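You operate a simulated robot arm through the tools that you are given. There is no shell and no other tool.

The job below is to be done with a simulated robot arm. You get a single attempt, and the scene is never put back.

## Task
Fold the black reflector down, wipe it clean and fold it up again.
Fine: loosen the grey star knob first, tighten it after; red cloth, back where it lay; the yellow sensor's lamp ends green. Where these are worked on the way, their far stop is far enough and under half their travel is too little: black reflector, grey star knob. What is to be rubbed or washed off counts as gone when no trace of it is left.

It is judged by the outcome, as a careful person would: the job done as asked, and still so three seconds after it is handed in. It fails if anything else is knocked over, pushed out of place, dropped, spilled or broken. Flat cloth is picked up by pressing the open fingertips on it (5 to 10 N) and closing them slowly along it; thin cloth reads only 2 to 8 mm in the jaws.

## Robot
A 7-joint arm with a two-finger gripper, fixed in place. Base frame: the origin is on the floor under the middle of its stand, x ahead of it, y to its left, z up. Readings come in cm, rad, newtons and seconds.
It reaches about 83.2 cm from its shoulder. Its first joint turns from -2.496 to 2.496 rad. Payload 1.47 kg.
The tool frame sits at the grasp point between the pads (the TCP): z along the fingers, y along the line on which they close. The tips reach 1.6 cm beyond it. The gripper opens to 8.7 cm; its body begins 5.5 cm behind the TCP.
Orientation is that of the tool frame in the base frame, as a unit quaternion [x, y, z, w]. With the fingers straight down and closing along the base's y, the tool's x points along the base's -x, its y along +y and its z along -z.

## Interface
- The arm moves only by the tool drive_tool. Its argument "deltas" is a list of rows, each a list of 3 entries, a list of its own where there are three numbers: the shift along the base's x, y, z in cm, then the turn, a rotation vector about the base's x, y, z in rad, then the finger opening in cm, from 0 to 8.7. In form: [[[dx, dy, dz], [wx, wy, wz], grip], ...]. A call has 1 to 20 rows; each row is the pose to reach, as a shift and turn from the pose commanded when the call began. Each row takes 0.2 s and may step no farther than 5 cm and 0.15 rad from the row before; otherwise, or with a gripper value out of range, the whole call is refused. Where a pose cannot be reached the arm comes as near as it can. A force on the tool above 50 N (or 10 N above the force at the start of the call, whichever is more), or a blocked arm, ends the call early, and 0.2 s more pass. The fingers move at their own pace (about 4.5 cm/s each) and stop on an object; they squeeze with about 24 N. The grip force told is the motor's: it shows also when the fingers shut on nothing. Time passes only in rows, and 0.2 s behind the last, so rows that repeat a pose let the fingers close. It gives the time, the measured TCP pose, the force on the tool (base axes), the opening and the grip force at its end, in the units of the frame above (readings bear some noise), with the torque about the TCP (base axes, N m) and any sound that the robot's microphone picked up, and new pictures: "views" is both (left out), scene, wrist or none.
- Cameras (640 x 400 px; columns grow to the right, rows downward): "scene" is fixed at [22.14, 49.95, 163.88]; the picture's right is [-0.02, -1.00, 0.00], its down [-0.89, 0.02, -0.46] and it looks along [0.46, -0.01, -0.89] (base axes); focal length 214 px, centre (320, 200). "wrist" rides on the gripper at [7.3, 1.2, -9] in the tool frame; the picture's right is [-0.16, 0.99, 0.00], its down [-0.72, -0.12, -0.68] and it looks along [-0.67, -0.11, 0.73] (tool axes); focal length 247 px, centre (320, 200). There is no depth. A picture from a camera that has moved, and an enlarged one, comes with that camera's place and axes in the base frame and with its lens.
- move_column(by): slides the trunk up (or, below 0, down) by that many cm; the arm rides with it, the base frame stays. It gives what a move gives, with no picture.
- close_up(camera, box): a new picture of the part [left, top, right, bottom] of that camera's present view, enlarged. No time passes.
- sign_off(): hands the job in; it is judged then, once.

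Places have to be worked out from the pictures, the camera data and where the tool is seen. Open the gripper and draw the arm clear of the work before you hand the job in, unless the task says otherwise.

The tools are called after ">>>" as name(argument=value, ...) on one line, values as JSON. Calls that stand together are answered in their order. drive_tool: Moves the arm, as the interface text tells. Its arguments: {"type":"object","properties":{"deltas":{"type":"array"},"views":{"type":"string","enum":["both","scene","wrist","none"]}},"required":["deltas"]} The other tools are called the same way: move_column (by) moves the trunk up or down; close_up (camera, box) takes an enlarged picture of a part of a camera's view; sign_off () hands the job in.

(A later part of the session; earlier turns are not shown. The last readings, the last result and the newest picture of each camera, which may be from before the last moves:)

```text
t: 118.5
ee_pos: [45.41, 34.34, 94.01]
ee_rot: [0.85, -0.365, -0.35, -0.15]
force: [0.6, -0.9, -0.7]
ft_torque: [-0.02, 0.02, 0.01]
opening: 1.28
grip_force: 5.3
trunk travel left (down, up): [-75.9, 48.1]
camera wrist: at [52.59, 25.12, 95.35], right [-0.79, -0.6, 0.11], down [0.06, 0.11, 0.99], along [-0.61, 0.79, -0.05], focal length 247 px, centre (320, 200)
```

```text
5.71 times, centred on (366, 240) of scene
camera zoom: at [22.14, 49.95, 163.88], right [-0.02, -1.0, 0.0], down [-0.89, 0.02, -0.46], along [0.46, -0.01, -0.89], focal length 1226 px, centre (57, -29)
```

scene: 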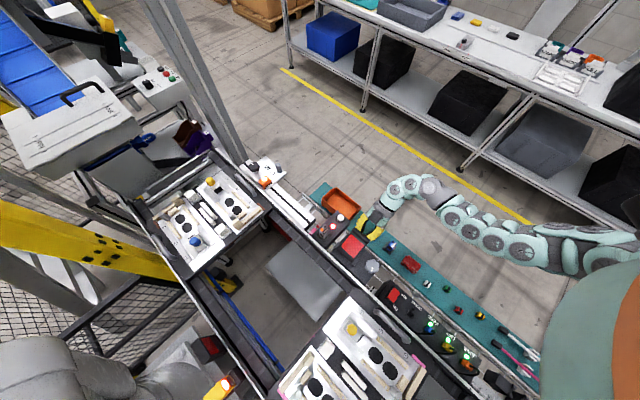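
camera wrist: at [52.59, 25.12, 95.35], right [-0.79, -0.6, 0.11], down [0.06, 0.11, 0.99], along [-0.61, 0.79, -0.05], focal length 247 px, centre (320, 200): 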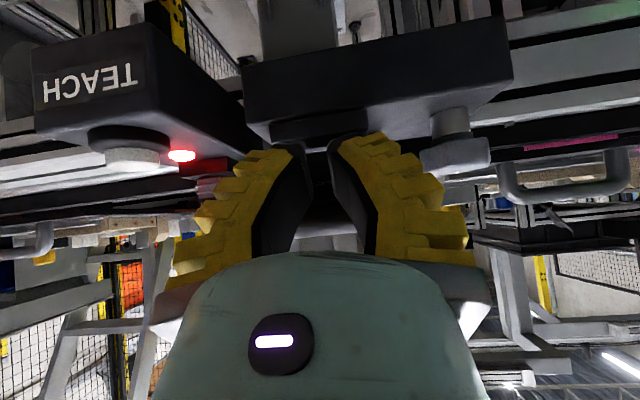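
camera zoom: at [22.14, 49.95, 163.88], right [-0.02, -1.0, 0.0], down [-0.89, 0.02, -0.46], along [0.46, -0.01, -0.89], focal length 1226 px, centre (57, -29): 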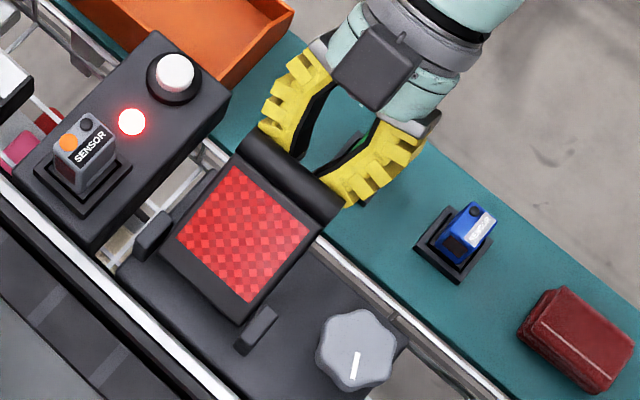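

The reflector rises easily with about 1 N. I continue along the arc to about 30° from upright.

>>> drive_tool(deltas=[[[-0.28, 0.29, 0.63], [0, 0, 0], 0.6], [[-0.59, 0.62, 1.23], [0, 0, 0], 0.6], [[-0.94, 0.99, 1.78], [0, 0, 0], 0.6], [[-1.32, 1.39, 2.29], [0, 0, 0], 0.6], [[-1.74, 1.82, 2.74], [0, 0, 0], 0.6], [[-2.17, 2.28, 3.15], [0, 0, 0], 0.6]])

>>> close_up(camera="scene", box=[310, 205, 422, 275])

>>> close_up(camera="wrist", box=[180, 60, 460, 235])

```text
t: 119.9
ee_pos: [43.25, 36.59, 97.25]
ee_rot: [0.85, -0.366, -0.349, -0.149]
force: [0.7, 0.4, 0.2]
ft_torque: [-0.02, 0.02, 0.01]
opening: 1.34
grip_force: 5.1
trunk travel left (down, up): [-75.9, 48.1]
camera wrist: at [50.36, 27.39, 98.5], right [-0.79, -0.6, 0.11], down [0.06, 0.11, 0.99], along [-0.61, 0.79, -0.05], focal length 247 px, centre (320, 200)
```

scene: 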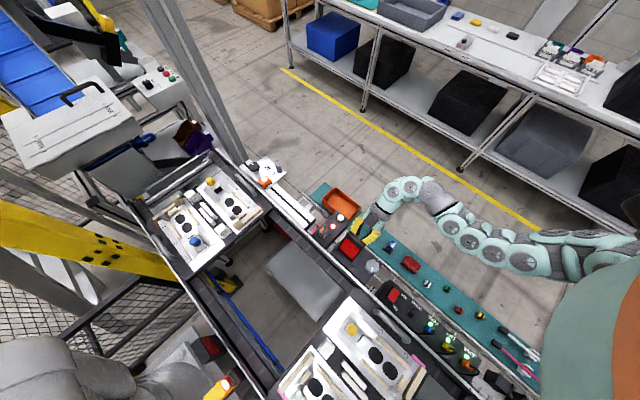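
wrist: 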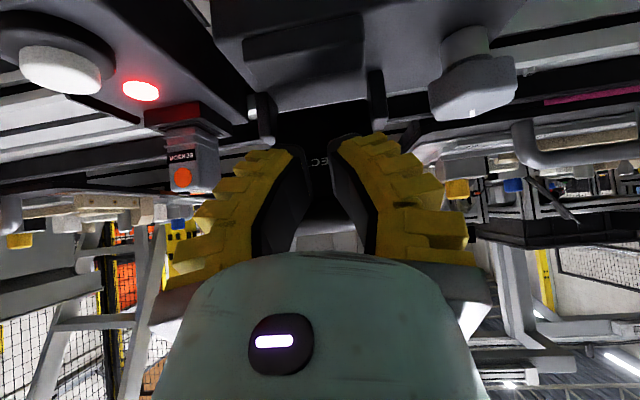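

```text
5.71 times, centred on (366, 240) of scene
camera zoom: at [22.14, 49.95, 163.88], right [-0.02, -1.0, 0.0], down [-0.89, 0.02, -0.46], along [0.46, -0.01, -0.89], focal length 1226 px, centre (57, -29)
```

zoom: 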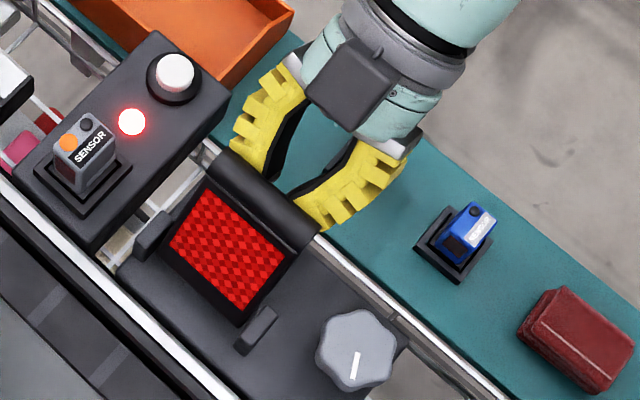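

```text
2.29 times, centred on (320, 148) of wrist
camera zoom: at [50.36, 27.39, 98.5], right [-0.79, -0.6, 0.11], down [0.06, 0.11, 0.99], along [-0.61, 0.79, -0.05], focal length 564 px, centre (320, 320)
```

zoom: 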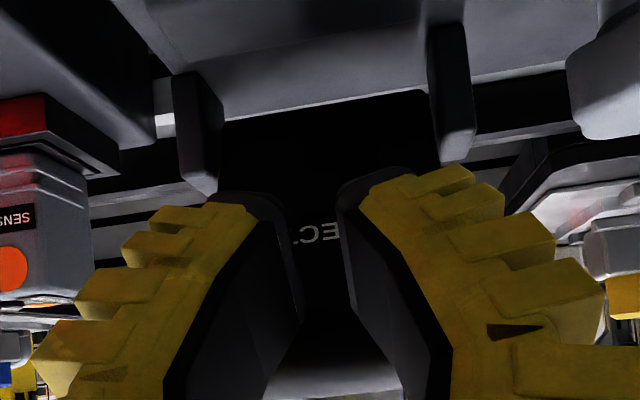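

Now roughly 35–40° from upright; I go on pushing toward upright in small steps.

>>> drive_tool(deltas=[[[-0.46, 0.48, 0.33], [0, 0, 0], 0.6], [[-0.94, 0.98, 0.63], [0, 0, 0], 0.6], [[-1.4, 1.47, 0.85], [0, 0, 0], 0.6], [[-1.9, 2.0, 1.0], [0, 0, 0], 0.6]])

>>> close_up(camera="scene", box=[310, 205, 422, 275])

```text
t: 120.9
ee_pos: [41.57, 38.56, 98.02]
ee_rot: [0.85, -0.365, -0.35, -0.148]
force: [-0.2, -0.5, -0.2]
ft_torque: [0.02, -0.01, 0.0]
opening: 1.33
grip_force: 5.6
trunk travel left (down, up): [-75.9, 48.1]
camera wrist: at [48.59, 29.42, 99.44], right [-0.79, -0.6, 0.11], down [0.06, 0.11, 0.99], along [-0.61, 0.79, -0.05], focal length 247 px, centre (320, 200)
```

scene: 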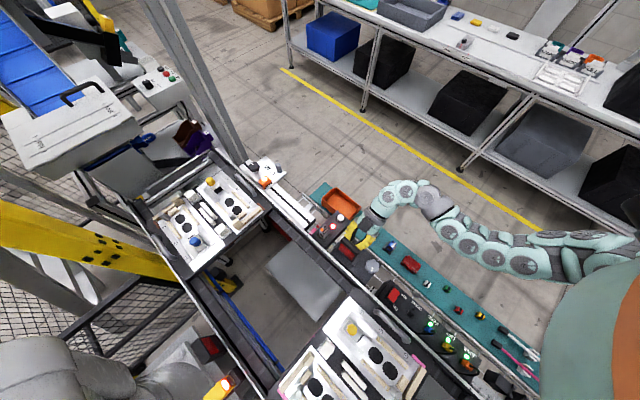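
wrist: 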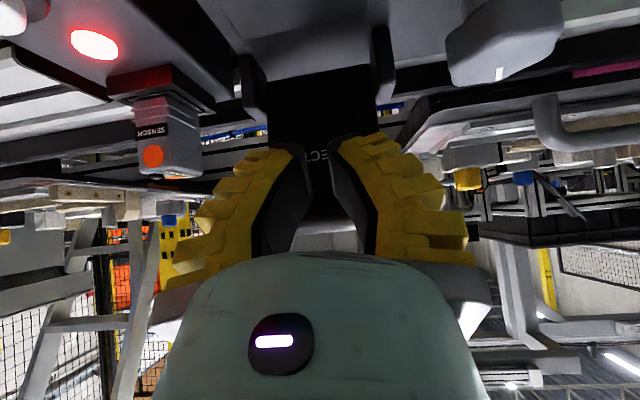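

```text
5.71 times, centred on (366, 240) of scene
camera zoom: at [22.14, 49.95, 163.88], right [-0.02, -1.0, 0.0], down [-0.89, 0.02, -0.46], along [0.46, -0.01, -0.89], focal length 1226 px, centre (57, -29)
```

zoom: 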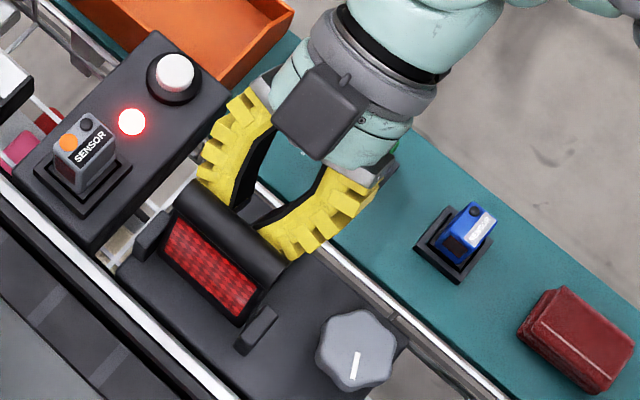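

About 15° short of upright. I push on horizontally in 0.3 cm steps, watching for the stop.

>>> drive_tool(deltas=[[[-0.24, 0.25, 0.05], [0, 0, 0], 0.6], [[-0.48, 0.5, 0.1], [0, 0, 0], 0.6], [[-0.7, 0.73, 0.12], [0, 0, 0], 0.6]])

>>> close_up(camera="scene", box=[310, 205, 422, 275])

```text
t: 121.7
ee_pos: [40.87, 39.14, 98.29]
ee_rot: [0.85, -0.366, -0.349, -0.149]
force: [3.4, -5.3, -0.4]
ft_torque: [-0.01, -0.01, 0.15]
opening: 1.39
grip_force: 6.0
trunk travel left (down, up): [-75.9, 48.1]
camera wrist: at [48.03, 30.03, 99.61], right [-0.79, -0.6, 0.11], down [0.06, 0.11, 0.99], along [-0.61, 0.79, -0.05], focal length 247 px, centre (320, 200)
```

scene: 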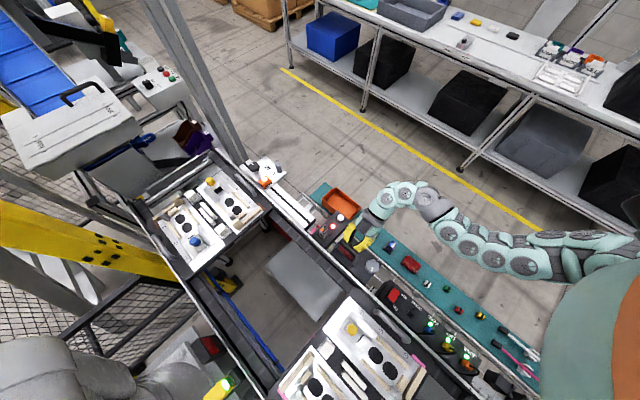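
wrist: 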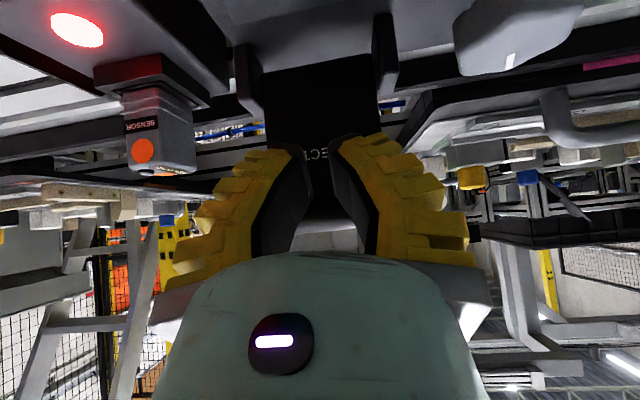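

```text
5.71 times, centred on (366, 240) of scene
camera zoom: at [22.14, 49.95, 163.88], right [-0.02, -1.0, 0.0], down [-0.89, 0.02, -0.46], along [0.46, -0.01, -0.89], focal length 1226 px, centre (57, -29)
```

zoom: 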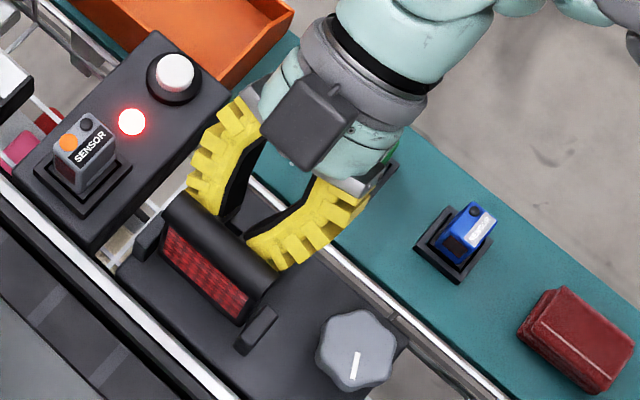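

The yellow sensor's lamp has turned green, and 6 N of push-back says the stop is near. I push slightly more to be sure it's against the stop.

>>> drive_tool(deltas=[[[-0.14, 0.14, 0], [0, 0, 0], 0.6], [[-0.24, 0.25, 0], [0, 0, 0], 0.6]], views="scene")

>>> close_up(camera="scene", box=[316, 225, 396, 275])

>>> close_up(camera="scene", box=[176, 340, 272, 400])

```text
t: 122.3
ee_pos: [40.88, 39.3, 98.26]
ee_rot: [0.851, -0.366, -0.347, -0.148]
force: [10.2, -11.6, -0.2]
ft_torque: [0.06, 0.03, 0.4]
opening: 1.35
grip_force: 5.8
trunk travel left (down, up): [-75.9, 48.1]
```

scene: 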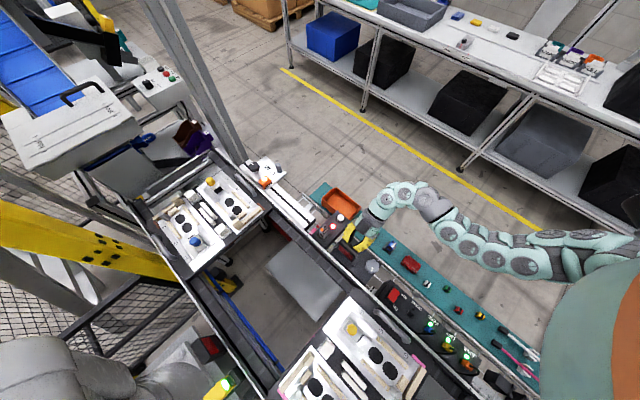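

```text
8.00 times, centred on (356, 250) of scene
camera zoom: at [22.14, 49.95, 163.88], right [-0.02, -1.0, 0.0], down [-0.89, 0.02, -0.46], along [0.46, -0.01, -0.89], focal length 1716 px, centre (32, -200)
```

zoom: 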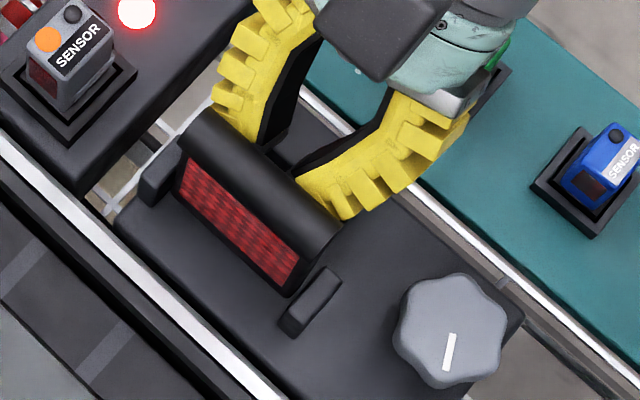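

```text
6.67 times, centred on (224, 370) of scene
camera zoom: at [22.14, 49.95, 163.88], right [-0.02, -1.0, 0.0], down [-0.89, 0.02, -0.46], along [0.46, -0.01, -0.89], focal length 1430 px, centre (960, -933)
```

zoom: 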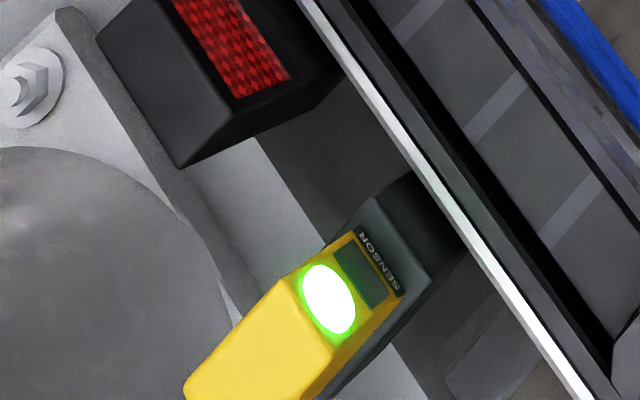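

The lamp is green and the panel matches its original upright picture, pressed against its stop. I back off and check that it stays.

>>> drive_tool(deltas=[[[0.5, -0.5, 0], [0, 0, 0], 0.6], [[1.5, -1.55, 0], [0, 0, 0], 0.6], [[3, -3.1, 0.5], [0, 0, 0], 0.6], [[5, -5.2, 2], [0, 0, 0], 0.6], [[7, -7.2, 4], [0, 0, 0], 0.6]])

>>> close_up(camera="scene", box=[316, 225, 396, 275])

>>> close_up(camera="wrist", box=[180, 20, 460, 195])

```text
t: 123.5
ee_pos: [47.69, 32.08, 102.18]
ee_rot: [0.851, -0.366, -0.347, -0.147]
force: [1.4, -2.7, -0.9]
ft_torque: [0.15, 0.09, -0.06]
opening: 1.3
grip_force: 5.0
trunk travel left (down, up): [-75.9, 48.1]
camera wrist: at [54.86, 22.92, 103.5], right [-0.79, -0.6, 0.11], down [0.06, 0.11, 0.99], along [-0.6, 0.79, -0.05], focal length 247 px, centre (320, 200)
```

scene: 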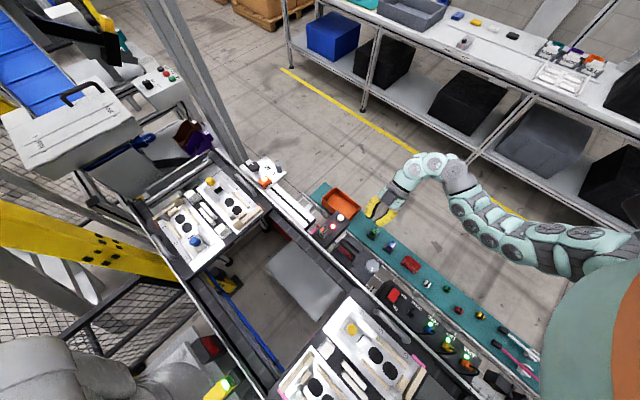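
wrist: 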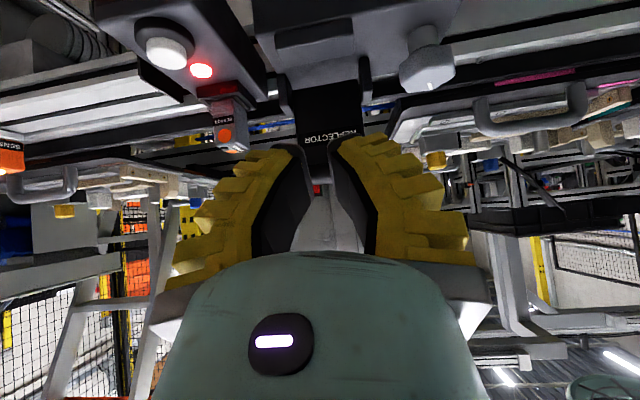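

```text
8.00 times, centred on (356, 250) of scene
camera zoom: at [22.14, 49.95, 163.88], right [-0.02, -1.0, 0.0], down [-0.89, 0.02, -0.46], along [0.46, -0.01, -0.89], focal length 1716 px, centre (32, -200)
```

zoom: 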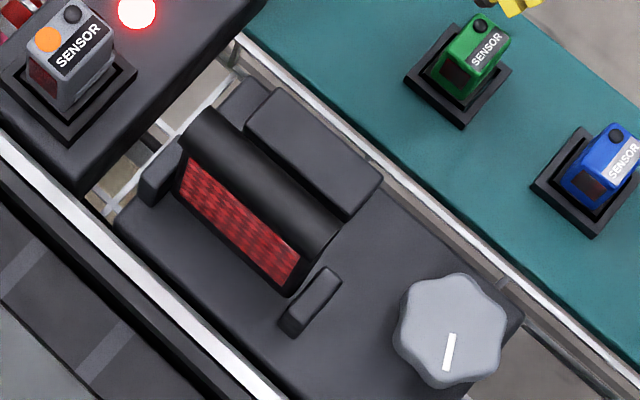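

```text
2.29 times, centred on (320, 108) of wrist
camera zoom: at [54.86, 22.92, 103.5], right [-0.79, -0.6, 0.11], down [0.06, 0.11, 0.99], along [-0.6, 0.79, -0.05], focal length 564 px, centre (320, 411)
```

zoom: 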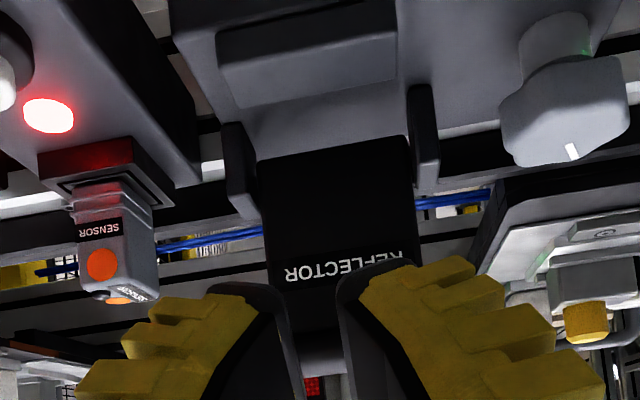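

The reflector stays upright and the lamp stays green. Next I untilt the tool and raise the trunk back 17 cm, as the knob was reachable with that trunk height.

>>> drive_tool(deltas=[[[0, 0, 0], [-0.101, -0.097, 0], 1], [[0, 0, 0], [-0.203, -0.193, 0], 2], [[0, 0, 0], [-0.304, -0.29, 0], 4], [[0, 0, 0], [-0.405, -0.386, 0], 5.6], [[0, 0, 0], [-0.507, -0.483, 0], 5.6], [[0, 0, 0], [-0.568, -0.542, 0], 5.6]], views="none")

>>> move_column(by=17)

```text
t: 124.9
ee_pos: [47.42, 32.33, 102.24]
ee_rot: [0.919, -0.395, 0.004, 0.001]
force: [1.4, 0.5, -0.1]
ft_torque: [0.01, 0.0, 0.02]
opening: 6.11
grip_force: 3.9
trunk travel left (down, up): [-75.9, 48.1]
```

```text
t: 126.8
ee_pos: [47.47, 32.37, 119.19]
ee_rot: [0.919, -0.395, 0.003, 0.001]
force: [-0.1, 0.0, 2.1]
ft_torque: [0.03, -0.01, -0.02]
opening: 6.12
grip_force: 3.6
trunk travel left (down, up): [-92.9, 31.1]
```

Now I move to above the knob at z≈105, turning to θ≈104°.

>>> drive_tool(deltas=[[[-1.5, 0.05, -2.5], [0, 0, -0.09], 5.6], [[-3, 0.1, -5], [0, 0, -0.18], 5.6], [[-4.7, 0.15, -7.3], [0, 0, -0.27], 5.6], [[-6.5, 0.2, -9.5], [0, 0, -0.36], 5.6], [[-8.5, 0.3, -11.3], [0, 0, -0.45], 5.6], [[-10.7, 0.4, -12.8], [0, 0, -0.524], 5.6], [[-12.85, 0.48, -14], [0, 0, -0.524], 5.6], [[-12.85, 0.48, -14], [0, 0, -0.524], 5.6]])

>>> close_up(camera="wrist", box=[220, 40, 412, 160])

```text
t: 128.6
ee_pos: [34.55, 32.99, 105.37]
ee_rot: [0.785, -0.619, 0.001, 0.002]
force: [1.0, -0.5, 0.1]
ft_torque: [-0.02, 0.0, -0.04]
opening: 6.08
grip_force: 3.0
trunk travel left (down, up): [-92.9, 31.1]
camera wrist: at [35.24, 25.61, 114.47], right [-1.0, -0.08, 0.0], down [-0.06, 0.73, 0.68], along [-0.05, 0.67, -0.74], focal length 247 px, centre (320, 200)
```

scene: 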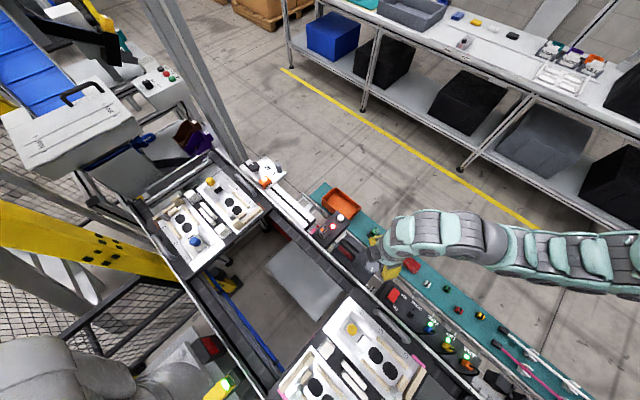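
wrist: 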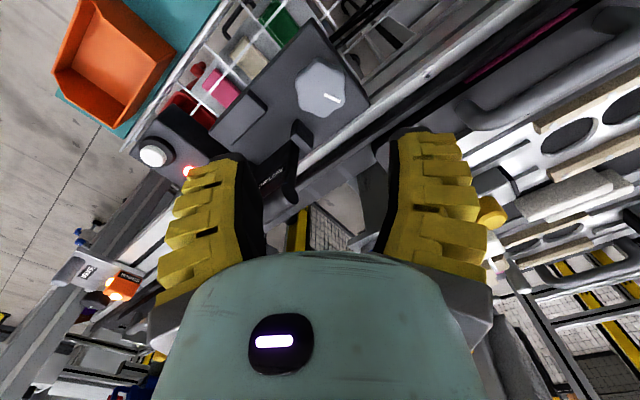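

```text
3.33 times, centred on (316, 100) of wrist
camera zoom: at [35.24, 25.61, 114.47], right [-1.0, -0.08, 0.0], down [-0.06, 0.73, 0.68], along [-0.05, 0.67, -0.74], focal length 823 px, centre (333, 533)
```

zoom: 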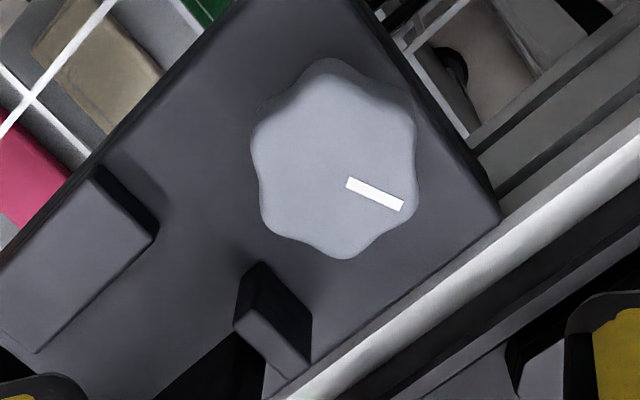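

The mark still points at ≈163°, valleys aligned with θ≈103.4°. I descend onto the knob and close.

>>> drive_tool(deltas=[[[0.05, -0.1, -2.5], [0, 0, 0], 5.6], [[0.05, -0.1, -5], [0, 0, 0], 5.6], [[0.05, -0.1, -7.5], [0, 0, 0], 5.6], [[0.05, -0.1, -9.5], [0, 0, 0], 5.6], [[0.05, -0.1, -11], [0, 0, 0], 5.6], [[0.05, -0.1, -11.5], [0, 0, 0], 5.6], [[0.05, -0.1, -11.5], [0, 0, 0], 4.8], [[0.05, -0.1, -11.5], [0, 0, 0], 4.0], [[0.05, -0.1, -11.5], [0, 0, 0], 3.2], [[0.05, -0.1, -11.5], [0, 0, 0], 2.5], [[0.05, -0.1, -11.5], [0, 0, 0], 2.5]])

```text
t: 131.0
ee_pos: [34.67, 32.79, 93.95]
ee_rot: [0.785, -0.619, 0.002, 0.002]
force: [-4.6, -3.5, 7.3]
ft_torque: [0.31, 0.08, -0.04]
opening: 3.56
grip_force: 29.9
out of reach, approached as far as the arm can: row 6
trunk travel left (down, up): [-92.9, 31.1]
camera wrist: at [35.24, 25.41, 102.99], right [-1.0, -0.08, 0.0], down [-0.06, 0.73, 0.68], along [-0.05, 0.67, -0.74], focal length 247 px, centre (320, 200)
```

scene: 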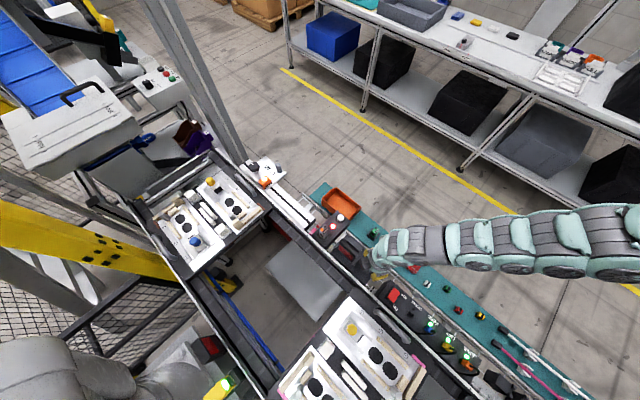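
wrist: 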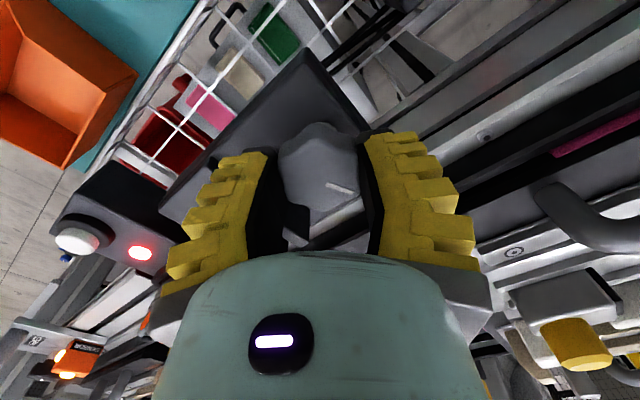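

Gripped (3.56 cm, 30 N). I turn clockwise (tightening) 0.55 rad first.

>>> drive_tool(deltas=[[[0, 0, 0], [0, 0, -0.09], 2.5], [[0, 0, 0], [0, 0, -0.18], 2.5], [[0, 0, 0], [0, 0, -0.27], 2.5], [[0, 0, 0], [0, 0, -0.36], 2.5], [[0, 0, 0], [0, 0, -0.45], 2.5], [[0, 0, 0], [0, 0, -0.55], 2.5]], views="wrist")

```text
t: 132.4
ee_pos: [34.63, 32.93, 93.72]
ee_rot: [-0.587, 0.81, 0.0, -0.002]
force: [-8.4, 2.8, 15.7]
ft_torque: [0.28, -0.03, 0.02]
opening: 3.43
grip_force: 30.3
out of reach, approached as far as the arm can: row 1, 2
trunk travel left (down, up): [-92.9, 31.1]
camera wrist: at [31.3, 26.27, 102.91], right [-0.89, 0.46, 0.0], down [0.34, 0.65, 0.68], along [0.31, 0.6, -0.74], focal length 247 px, centre (320, 200)
```

wrist: 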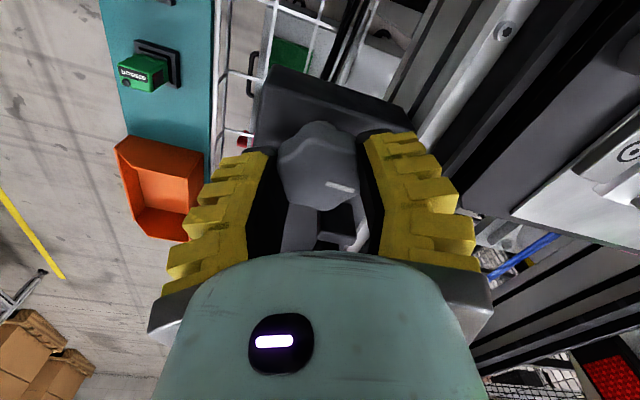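

The mark follows the gripper. I continue clockwise another 0.5 rad.

>>> drive_tool(deltas=[[[0, 0, 0], [0, 0, -0.1], 2.5], [[0, 0, 0], [0, 0, -0.2], 2.5], [[0, 0, 0], [0, 0, -0.3], 2.5], [[0, 0, 0], [0, 0, -0.4], 2.5], [[0, 0, 0], [0, 0, -0.5], 2.5]], views="wrist")

>>> close_up(camera="wrist", box=[220, 60, 420, 260])

```text
t: 133.6
ee_pos: [34.54, 32.68, 94.0]
ee_rot: [-0.368, 0.93, 0.001, -0.003]
force: [-4.4, 11.2, 3.2]
ft_torque: [0.13, 0.1, 0.0]
opening: 3.8
grip_force: 10.2
out of reach, approached as far as the arm can: row 3, 4, 5
trunk travel left (down, up): [-92.9, 31.1]
camera wrist: at [28.51, 28.58, 103.11], right [-0.56, 0.83, 0.0], down [0.61, 0.41, 0.68], along [0.56, 0.38, -0.74], focal length 247 px, centre (320, 200)
```

wrist: 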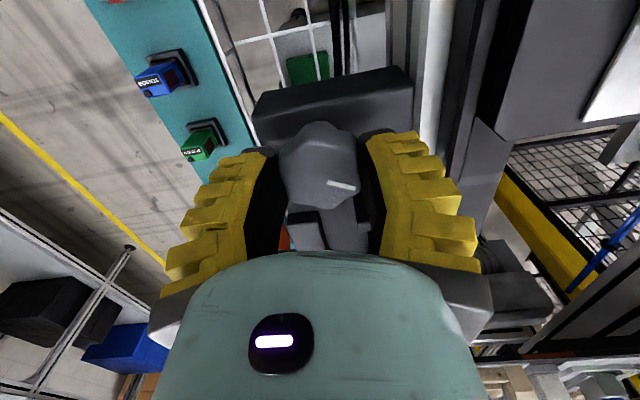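

```text
2.00 times, centred on (320, 160) of wrist
camera zoom: at [28.51, 28.58, 103.11], right [-0.56, 0.83, 0.0], down [0.61, 0.41, 0.68], along [0.56, 0.38, -0.74], focal length 494 px, centre (320, 280)
```

zoom: 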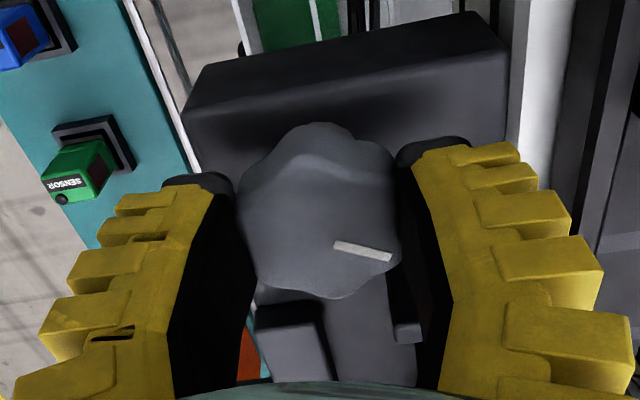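

The mark is now at ≈105°; one more 60° turn is needed. I release, rise, turn back 60° and come down again.

>>> drive_tool(deltas=[[[0, 0, 0], [0, 0, 0], 4.0], [[0, 0, 0], [0, 0, 0], 5.2], [[0, 0, 0.2], [0, 0, 0], 5.2], [[0, 0, 3], [0, 0, 0], 5.4], [[0, 0, 6], [0, 0, 0], 5.6], [[0, 0, 9], [0, 0, 0], 5.6], [[0.1, 0.15, 10], [0, 0, 0.14], 5.6], [[0.1, 0.15, 10], [0, 0, 0.28], 5.6], [[0.1, 0.15, 10], [0, 0, 0.42], 5.6], [[0.1, 0.15, 10], [0, 0, 0.56], 5.6], [[0.1, 0.15, 10], [0, 0, 0.7], 5.6], [[0.1, 0.15, 10], [0, 0, 0.84], 5.6], [[0.1, 0.15, 10], [0, 0, 0.98], 5.6], [[0.1, 0.15, 10], [0, 0, 1.06], 5.6]])

>>> close_up(camera="wrist", box=[220, 40, 412, 160])

```text
t: 136.6
ee_pos: [34.71, 32.62, 104.12]
ee_rot: [0.789, -0.614, 0.002, 0.001]
force: [0.1, 0.3, -0.1]
ft_torque: [-0.02, 0.01, 0.0]
opening: 6.09
grip_force: 3.7
trunk travel left (down, up): [-92.9, 31.1]
camera wrist: at [35.48, 25.24, 113.19], right [-1.0, -0.09, 0.0], down [-0.07, 0.73, 0.68], along [-0.06, 0.67, -0.74], focal length 247 px, centre (320, 200)
```

scene: 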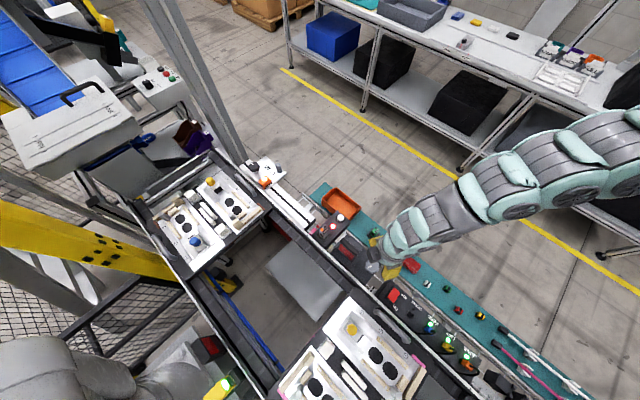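
wrist: 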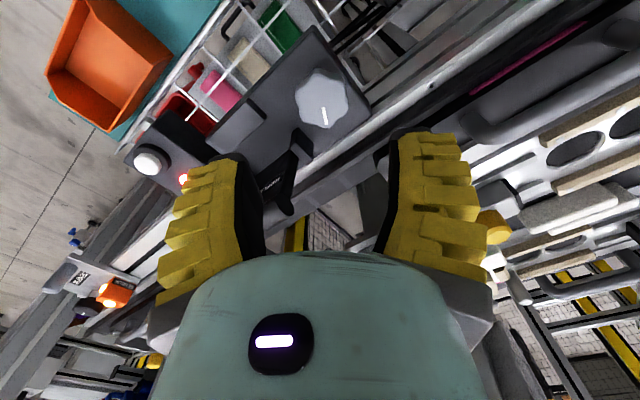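

```text
3.33 times, centred on (316, 100) of wrist
camera zoom: at [35.48, 25.24, 113.19], right [-1.0, -0.09, 0.0], down [-0.07, 0.73, 0.68], along [-0.06, 0.67, -0.74], focal length 823 px, centre (333, 533)
```

zoom: 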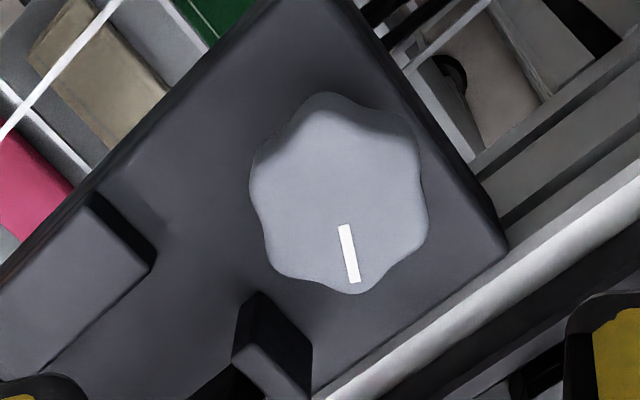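

The mark points to ≈106°. I adjust slightly, descend and grip again.

>>> drive_tool(deltas=[[[-0.05, 0.2, -2], [0, 0, 0.04], 5.6], [[-0.05, 0.2, -4.5], [0, 0, 0.04], 5.6], [[-0.05, 0.2, -7], [0, 0, 0.04], 5.6], [[-0.05, 0.2, -9], [0, 0, 0.04], 5.6], [[-0.05, 0.2, -10.25], [0, 0, 0.04], 5.6], [[-0.05, 0.2, -10.25], [0, 0, 0.04], 5.6], [[-0.05, 0.2, -10.25], [0, 0, 0.04], 4.8], [[-0.05, 0.2, -10.25], [0, 0, 0.04], 4.0], [[-0.05, 0.2, -10.25], [0, 0, 0.04], 3.2], [[-0.05, 0.2, -10.25], [0, 0, 0.04], 2.5], [[-0.05, 0.2, -10.25], [0, 0, 0.04], 2.5]], views="wrist")

```text
t: 139.0
ee_pos: [34.86, 32.16, 94.0]
ee_rot: [0.801, -0.599, 0.007, 0.011]
force: [16.0, 3.8, -2.5]
ft_torque: [-0.2, 0.0, -0.14]
opening: 3.76
grip_force: 30.5
out of reach, approached as far as the arm can: row 5
trunk travel left (down, up): [-92.9, 31.1]
camera wrist: at [35.82, 24.95, 103.18], right [-0.99, -0.13, 0.01], down [-0.09, 0.74, 0.66], along [-0.09, 0.66, -0.75], focal length 247 px, centre (320, 200)
```

wrist: 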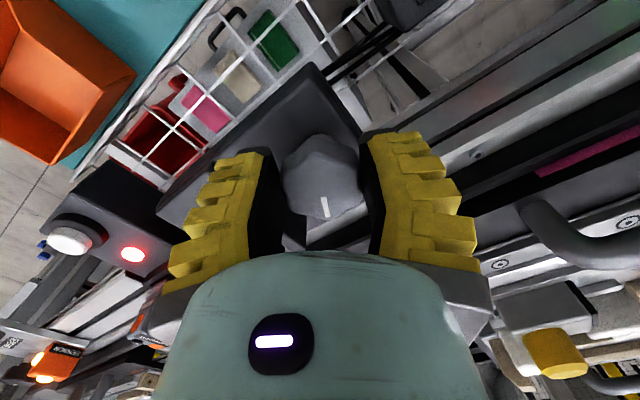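

The arm sits off-centre with a 16 N side force, so I open slightly to let it re-centre.

>>> drive_tool(deltas=[[[0, 0, 0], [0, 0, 0], 3.8], [[0, 0, 0], [0, 0, 0], 4.8], [[0, 0, 0], [0, 0, 0], 4.8]], views="wrist")

>>> close_up(camera="wrist", box=[220, 60, 420, 260])

```text
t: 139.8
ee_pos: [34.15, 31.99, 93.69]
ee_rot: [0.802, -0.597, 0.004, 0.014]
force: [0.0, 0.1, 0.3]
ft_torque: [-0.02, -0.04, 0.01]
opening: 5.34
grip_force: 3.9
trunk travel left (down, up): [-92.9, 31.1]
camera wrist: at [35.33, 24.85, 103.03], right [-0.99, -0.13, 0.01], down [-0.09, 0.75, 0.66], along [-0.1, 0.65, -0.75], focal length 247 px, centre (320, 200)
```

wrist: 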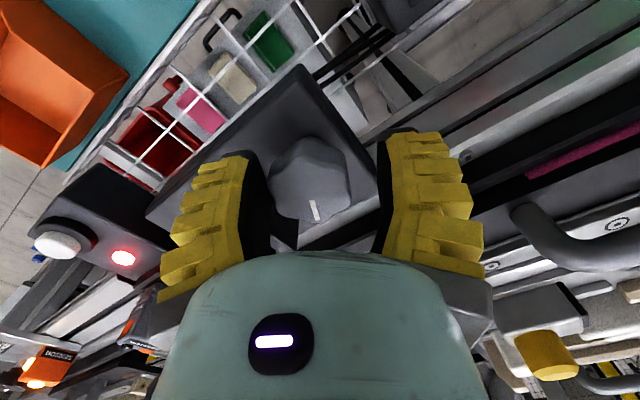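

```text
2.00 times, centred on (320, 160) of wrist
camera zoom: at [35.33, 24.85, 103.03], right [-0.99, -0.13, 0.01], down [-0.09, 0.75, 0.66], along [-0.1, 0.65, -0.75], focal length 494 px, centre (320, 280)
```

zoom: 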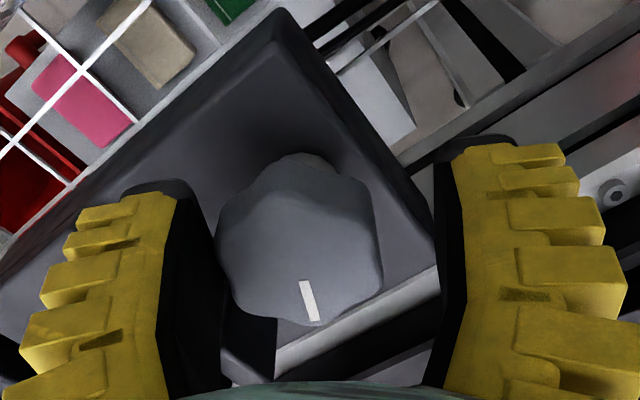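

The arm is near a reach limit at this low pose. I rise, lower the trunk by 7 cm for more room, and come down again.

>>> drive_tool(deltas=[[[0, 0, 2.5], [0, 0, 0], 5.2], [[0, 0, 5], [0, 0, 0], 5.6], [[0, 0, 8], [0, 0, 0], 5.6], [[0, 0, 11.5], [0, 0, 0], 5.6]], views="none")

>>> move_column(by=-7)

>>> close_up(camera="scene", box=[316, 225, 396, 275])

```text
t: 140.8
ee_pos: [34.93, 32.87, 105.19]
ee_rot: [0.8, -0.6, 0.003, 0.001]
force: [0.4, -0.1, -0.8]
ft_torque: [0.0, -0.03, 0.04]
opening: 6.09
grip_force: 3.6
trunk travel left (down, up): [-92.9, 31.1]
```

```text
t: 141.9
ee_pos: [34.87, 32.78, 98.33]
ee_rot: [0.801, -0.599, 0.002, 0.002]
force: [0.4, 0.7, -0.4]
ft_torque: [0.05, -0.02, 0.0]
opening: 6.09
grip_force: 3.6
trunk travel left (down, up): [-85.9, 38.1]
```

```text
8.00 times, centred on (356, 250) of scene
camera zoom: at [22.14, 49.95, 163.88], right [-0.02, -1.0, 0.0], down [-0.89, 0.02, -0.46], along [0.46, -0.01, -0.89], focal length 1716 px, centre (32, -200)
```

zoom: 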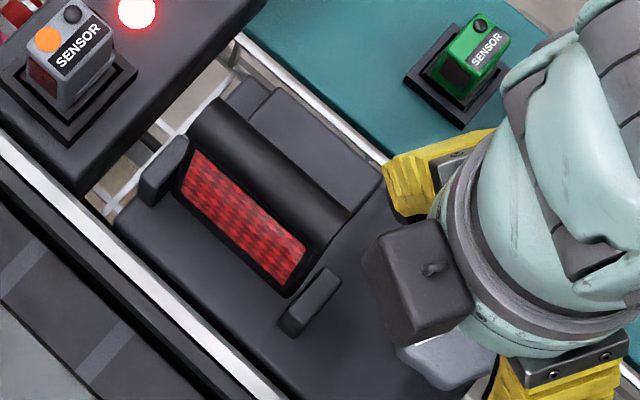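

The close-up shows the reflector has been nudged a few degrees back: the box on the hand brushed its bar while I turned the knob with it loose. I'll push it upright again from behind and then finish the knob in an angle range where the box stays clear. First I move around behind the bar.

>>> drive_tool(deltas=[[[0, 0, 2.0], [0, 0, 0], 5.0], [[1.2, -0.9, 3.5], [0, 0, 0.05], 3.0], [[2.8, -1.8, 4.5], [0, 0, 0.12], 1.5], [[4.8, -1.8, 5], [0, 0, 0.2], 0.6], [[6.8, -1.2, 5], [0, 0, 0.3], 0.6], [[8.6, 0.2, 5], [0, 0, 0.4], 0.6], [[10.0, 1.8, 4.5], [0, 0, 0.473], 0.6]])

>>> close_up(camera="scene", box=[316, 225, 396, 275])

>>> close_up(camera="scene", box=[176, 340, 272, 400])

```text
t: 143.5
ee_pos: [44.74, 34.4, 102.68]
ee_rot: [0.919, -0.394, 0.002, 0.001]
force: [0.5, -0.7, -0.3]
ft_torque: [-0.03, 0.0, 0.03]
opening: 1.32
grip_force: 5.4
out of reach, approached as far as the arm can: row 2, 3, 4
trunk travel left (down, up): [-85.9, 38.1]
camera wrist: at [48.95, 28.42, 111.77], right [-0.82, -0.57, 0.0], down [-0.42, 0.61, 0.68], along [-0.38, 0.56, -0.74], focal length 247 px, centre (320, 200)
```

scene: 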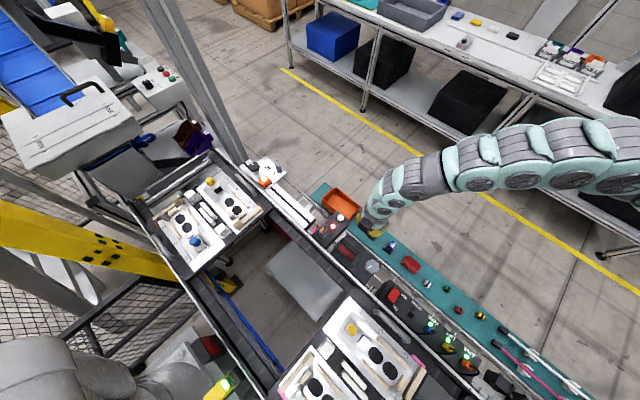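
wrist: 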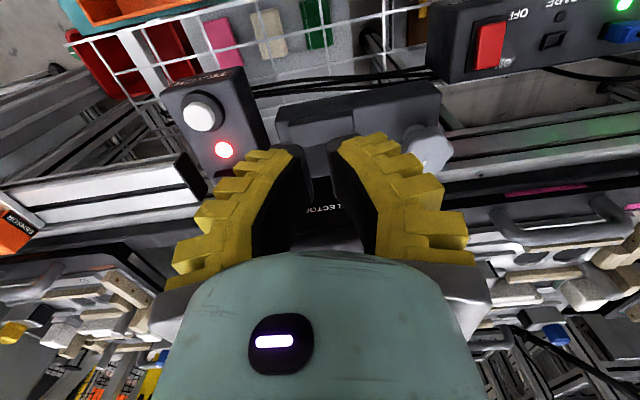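

```text
8.00 times, centred on (356, 250) of scene
camera zoom: at [22.14, 49.95, 163.88], right [-0.02, -1.0, 0.0], down [-0.89, 0.02, -0.46], along [0.46, -0.01, -0.89], focal length 1716 px, centre (32, -200)
```

zoom: 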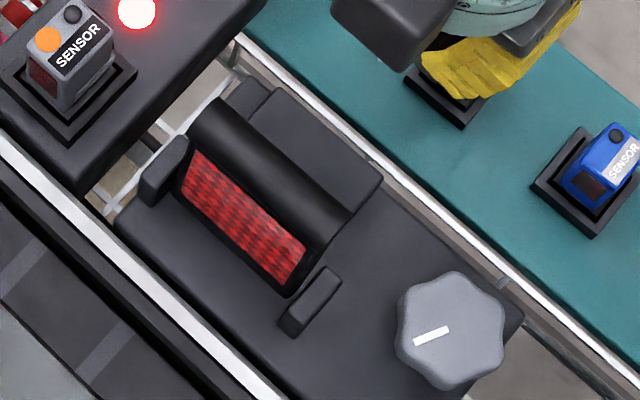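

```text
6.67 times, centred on (224, 370) of scene
camera zoom: at [22.14, 49.95, 163.88], right [-0.02, -1.0, 0.0], down [-0.89, 0.02, -0.46], along [0.46, -0.01, -0.89], focal length 1430 px, centre (960, -933)
```

zoom: 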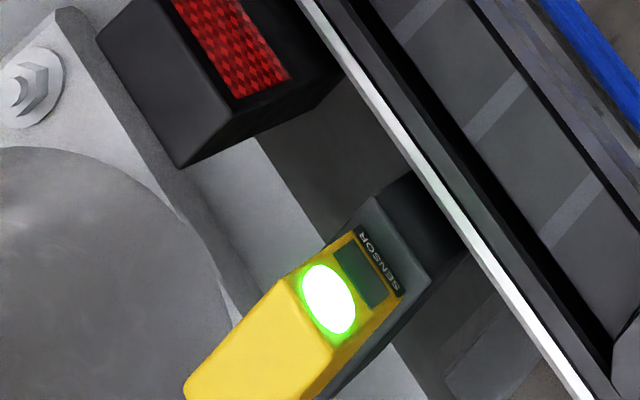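

The lamp is still green; the knob mark is at ≈105°. I lower behind the bar and push it gently forward to its stop.

>>> drive_tool(deltas=[[[0, 0, -2.2], [0, 0, 0], 0.6], [[0, 0, -4.2], [0, 0, 0], 0.6], [[-1.2, 1.25, -4.2], [0, 0, 0], 0.6], [[-2.4, 2.5, -4.2], [0, 0, 0], 0.6], [[-3.2, 3.35, -4.2], [0, 0, 0], 0.6]])

>>> close_up(camera="scene", box=[316, 225, 396, 275])

```text
t: 144.7
ee_pos: [41.5, 37.98, 98.67]
ee_rot: [0.919, -0.394, 0.003, 0.0]
force: [0.9, 0.4, 0.8]
ft_torque: [0.0, 0.03, -0.01]
opening: 1.31
grip_force: 5.2
trunk travel left (down, up): [-85.9, 38.1]
camera wrist: at [45.79, 31.85, 107.73], right [-0.83, -0.56, 0.0], down [-0.42, 0.61, 0.68], along [-0.38, 0.56, -0.74], focal length 247 px, centre (320, 200)
```

scene: 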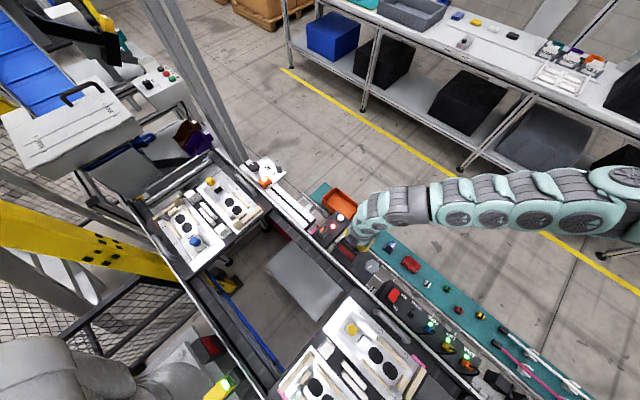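
wrist: 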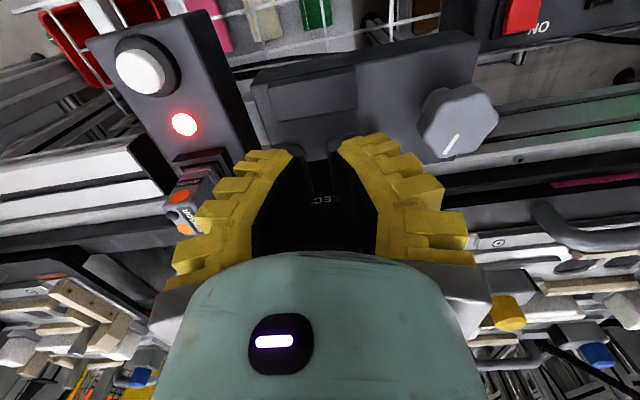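

```text
8.00 times, centred on (356, 250) of scene
camera zoom: at [22.14, 49.95, 163.88], right [-0.02, -1.0, 0.0], down [-0.89, 0.02, -0.46], along [0.46, -0.01, -0.89], focal length 1716 px, centre (32, -200)
```

zoom: 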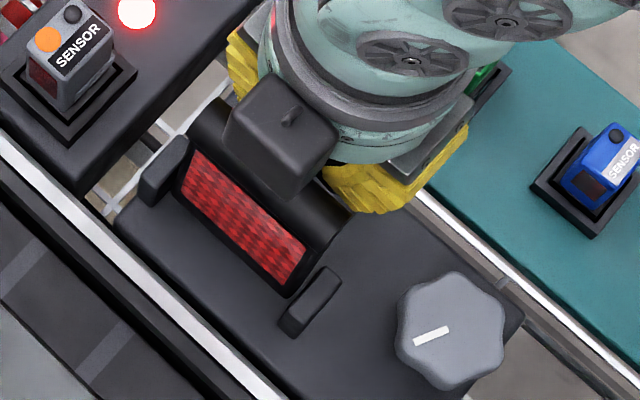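

Just short of contact. I push forward in 0.4 cm steps and watch the force.

>>> drive_tool(deltas=[[[-0.28, 0.29, 0], [0, 0, 0], 0.6], [[-0.56, 0.58, 0], [0, 0, 0], 0.6], [[-0.83, 0.87, 0], [0, 0, 0], 0.6]], views="scene")

>>> close_up(camera="scene", box=[316, 225, 396, 275])

```text
t: 145.5
ee_pos: [40.91, 38.77, 98.55]
ee_rot: [0.919, -0.395, 0.003, 0.002]
force: [2.9, -3.6, 2.5]
ft_torque: [0.07, 0.07, 0.13]
opening: 1.4
grip_force: 5.2
trunk travel left (down, up): [-85.9, 38.1]
```

scene: 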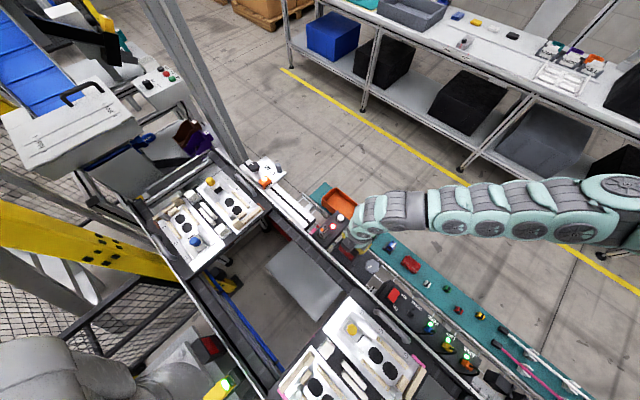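

```text
8.00 times, centred on (356, 250) of scene
camera zoom: at [22.14, 49.95, 163.88], right [-0.02, -1.0, 0.0], down [-0.89, 0.02, -0.46], along [0.46, -0.01, -0.89], focal length 1716 px, centre (32, -200)
```

zoom: 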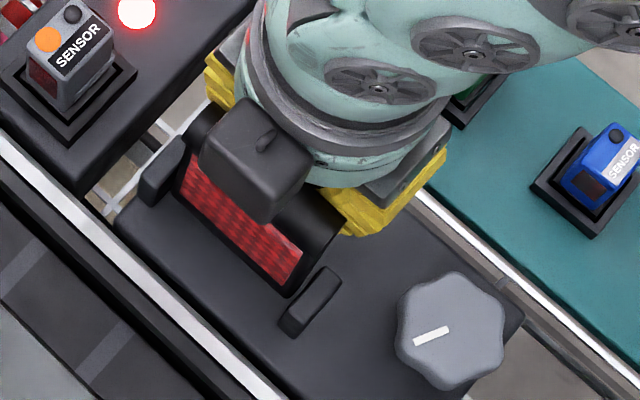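

It's moving (4.6 N). I continue to the stop.

>>> drive_tool(deltas=[[[-0.28, 0.29, 0], [0, 0, 0], 0.6], [[-0.56, 0.58, 0], [0, 0, 0], 0.6]], views="none")

>>> close_up(camera="scene", box=[316, 225, 396, 275])

```text
t: 146.1
ee_pos: [40.61, 39.09, 98.5]
ee_rot: [0.918, -0.396, 0.006, 0.002]
force: [12.1, -15.4, 7.9]
ft_torque: [0.16, 0.44, 0.47]
opening: 1.47
grip_force: 5.4
trunk travel left (down, up): [-85.9, 38.1]
```

```text
8.00 times, centred on (356, 250) of scene
camera zoom: at [22.14, 49.95, 163.88], right [-0.02, -1.0, 0.0], down [-0.89, 0.02, -0.46], along [0.46, -0.01, -0.89], focal length 1716 px, centre (32, -200)
```

zoom: 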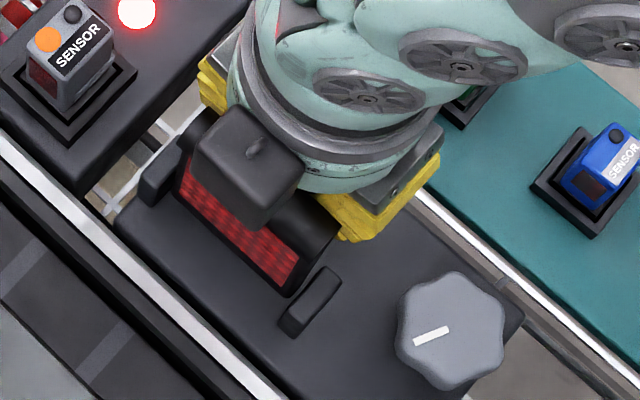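

The reflector is firmly at its upright stop (20 N). I back off, rise and turn to θ≈47°, then approach the knob from the mat side.

>>> drive_tool(deltas=[[[0.5, -0.5, 0], [0, 0, 0], 0.6], [[1.7, -1.8, 0.5], [0, 0, 0], 0.6], [[3.5, -3.7, 2.5], [0, 0, 0], 1], [[5.5, -5.8, 4.5], [0, 0, -0.1], 2], [[6.5, -6.8, 4.5], [0, 0, -0.24], 3], [[6.5, -6.8, 4.5], [0, 0, -0.38], 4], [[6.5, -6.8, 4.5], [0, 0, -0.52], 5.6], [[6.5, -6.8, 4.5], [0, 0, -0.66], 5.6], [[6.5, -6.8, 4.5], [0, 0, -0.8], 5.6], [[6.5, -6.8, 4.5], [0, 0, -0.94], 5.6], [[6.5, -6.8, 4.5], [0, 0, -1.08], 5.6], [[6.2, -6.8, 4.5], [0, 0, -1.22], 5.6], [[5.5, -7.0, 4.2], [0, 0, -1.36], 5.6], [[4.0, -7.2, 3.6], [0, 0, -1.508], 5.6]])

>>> close_up(camera="scene", box=[316, 225, 396, 275])

```text
t: 149.1
ee_pos: [44.13, 32.33, 102.14]
ee_rot: [-0.398, 0.917, 0.0, -0.002]
force: [-0.3, 0.7, -0.5]
ft_torque: [0.0, -0.01, 0.03]
opening: 6.07
grip_force: 3.7
trunk travel left (down, up): [-85.9, 38.1]
camera wrist: at [38.38, 27.74, 111.27], right [-0.61, 0.79, 0.0], down [0.58, 0.45, 0.68], along [0.53, 0.42, -0.74], focal length 247 px, centre (320, 200)
```

scene: 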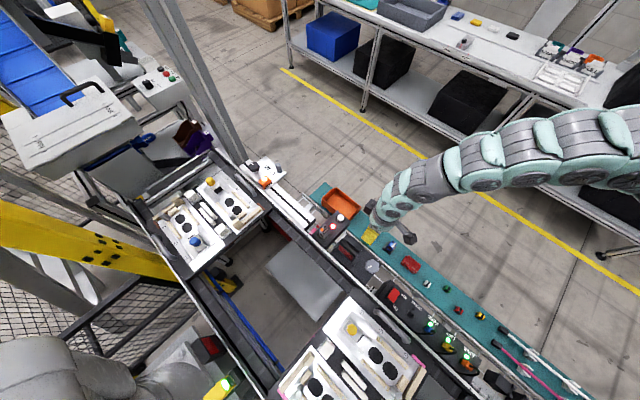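
wrist: 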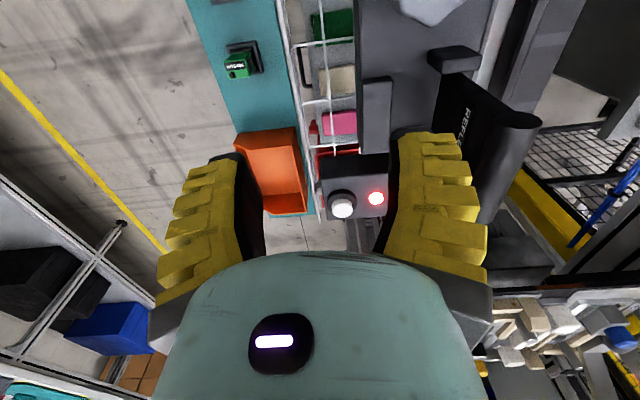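

```text
8.00 times, centred on (356, 250) of scene
camera zoom: at [22.14, 49.95, 163.88], right [-0.02, -1.0, 0.0], down [-0.89, 0.02, -0.46], along [0.46, -0.01, -0.89], focal length 1716 px, centre (32, -200)
```

zoom: 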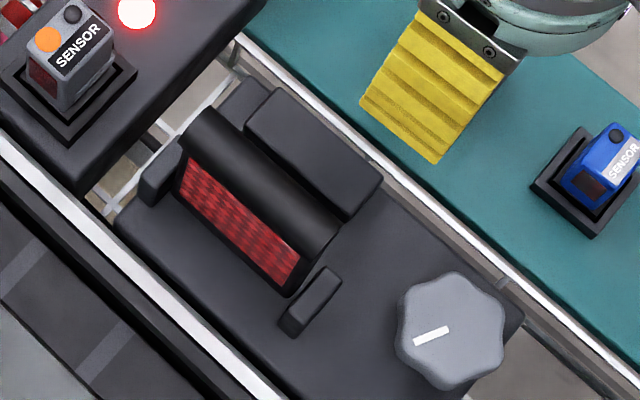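

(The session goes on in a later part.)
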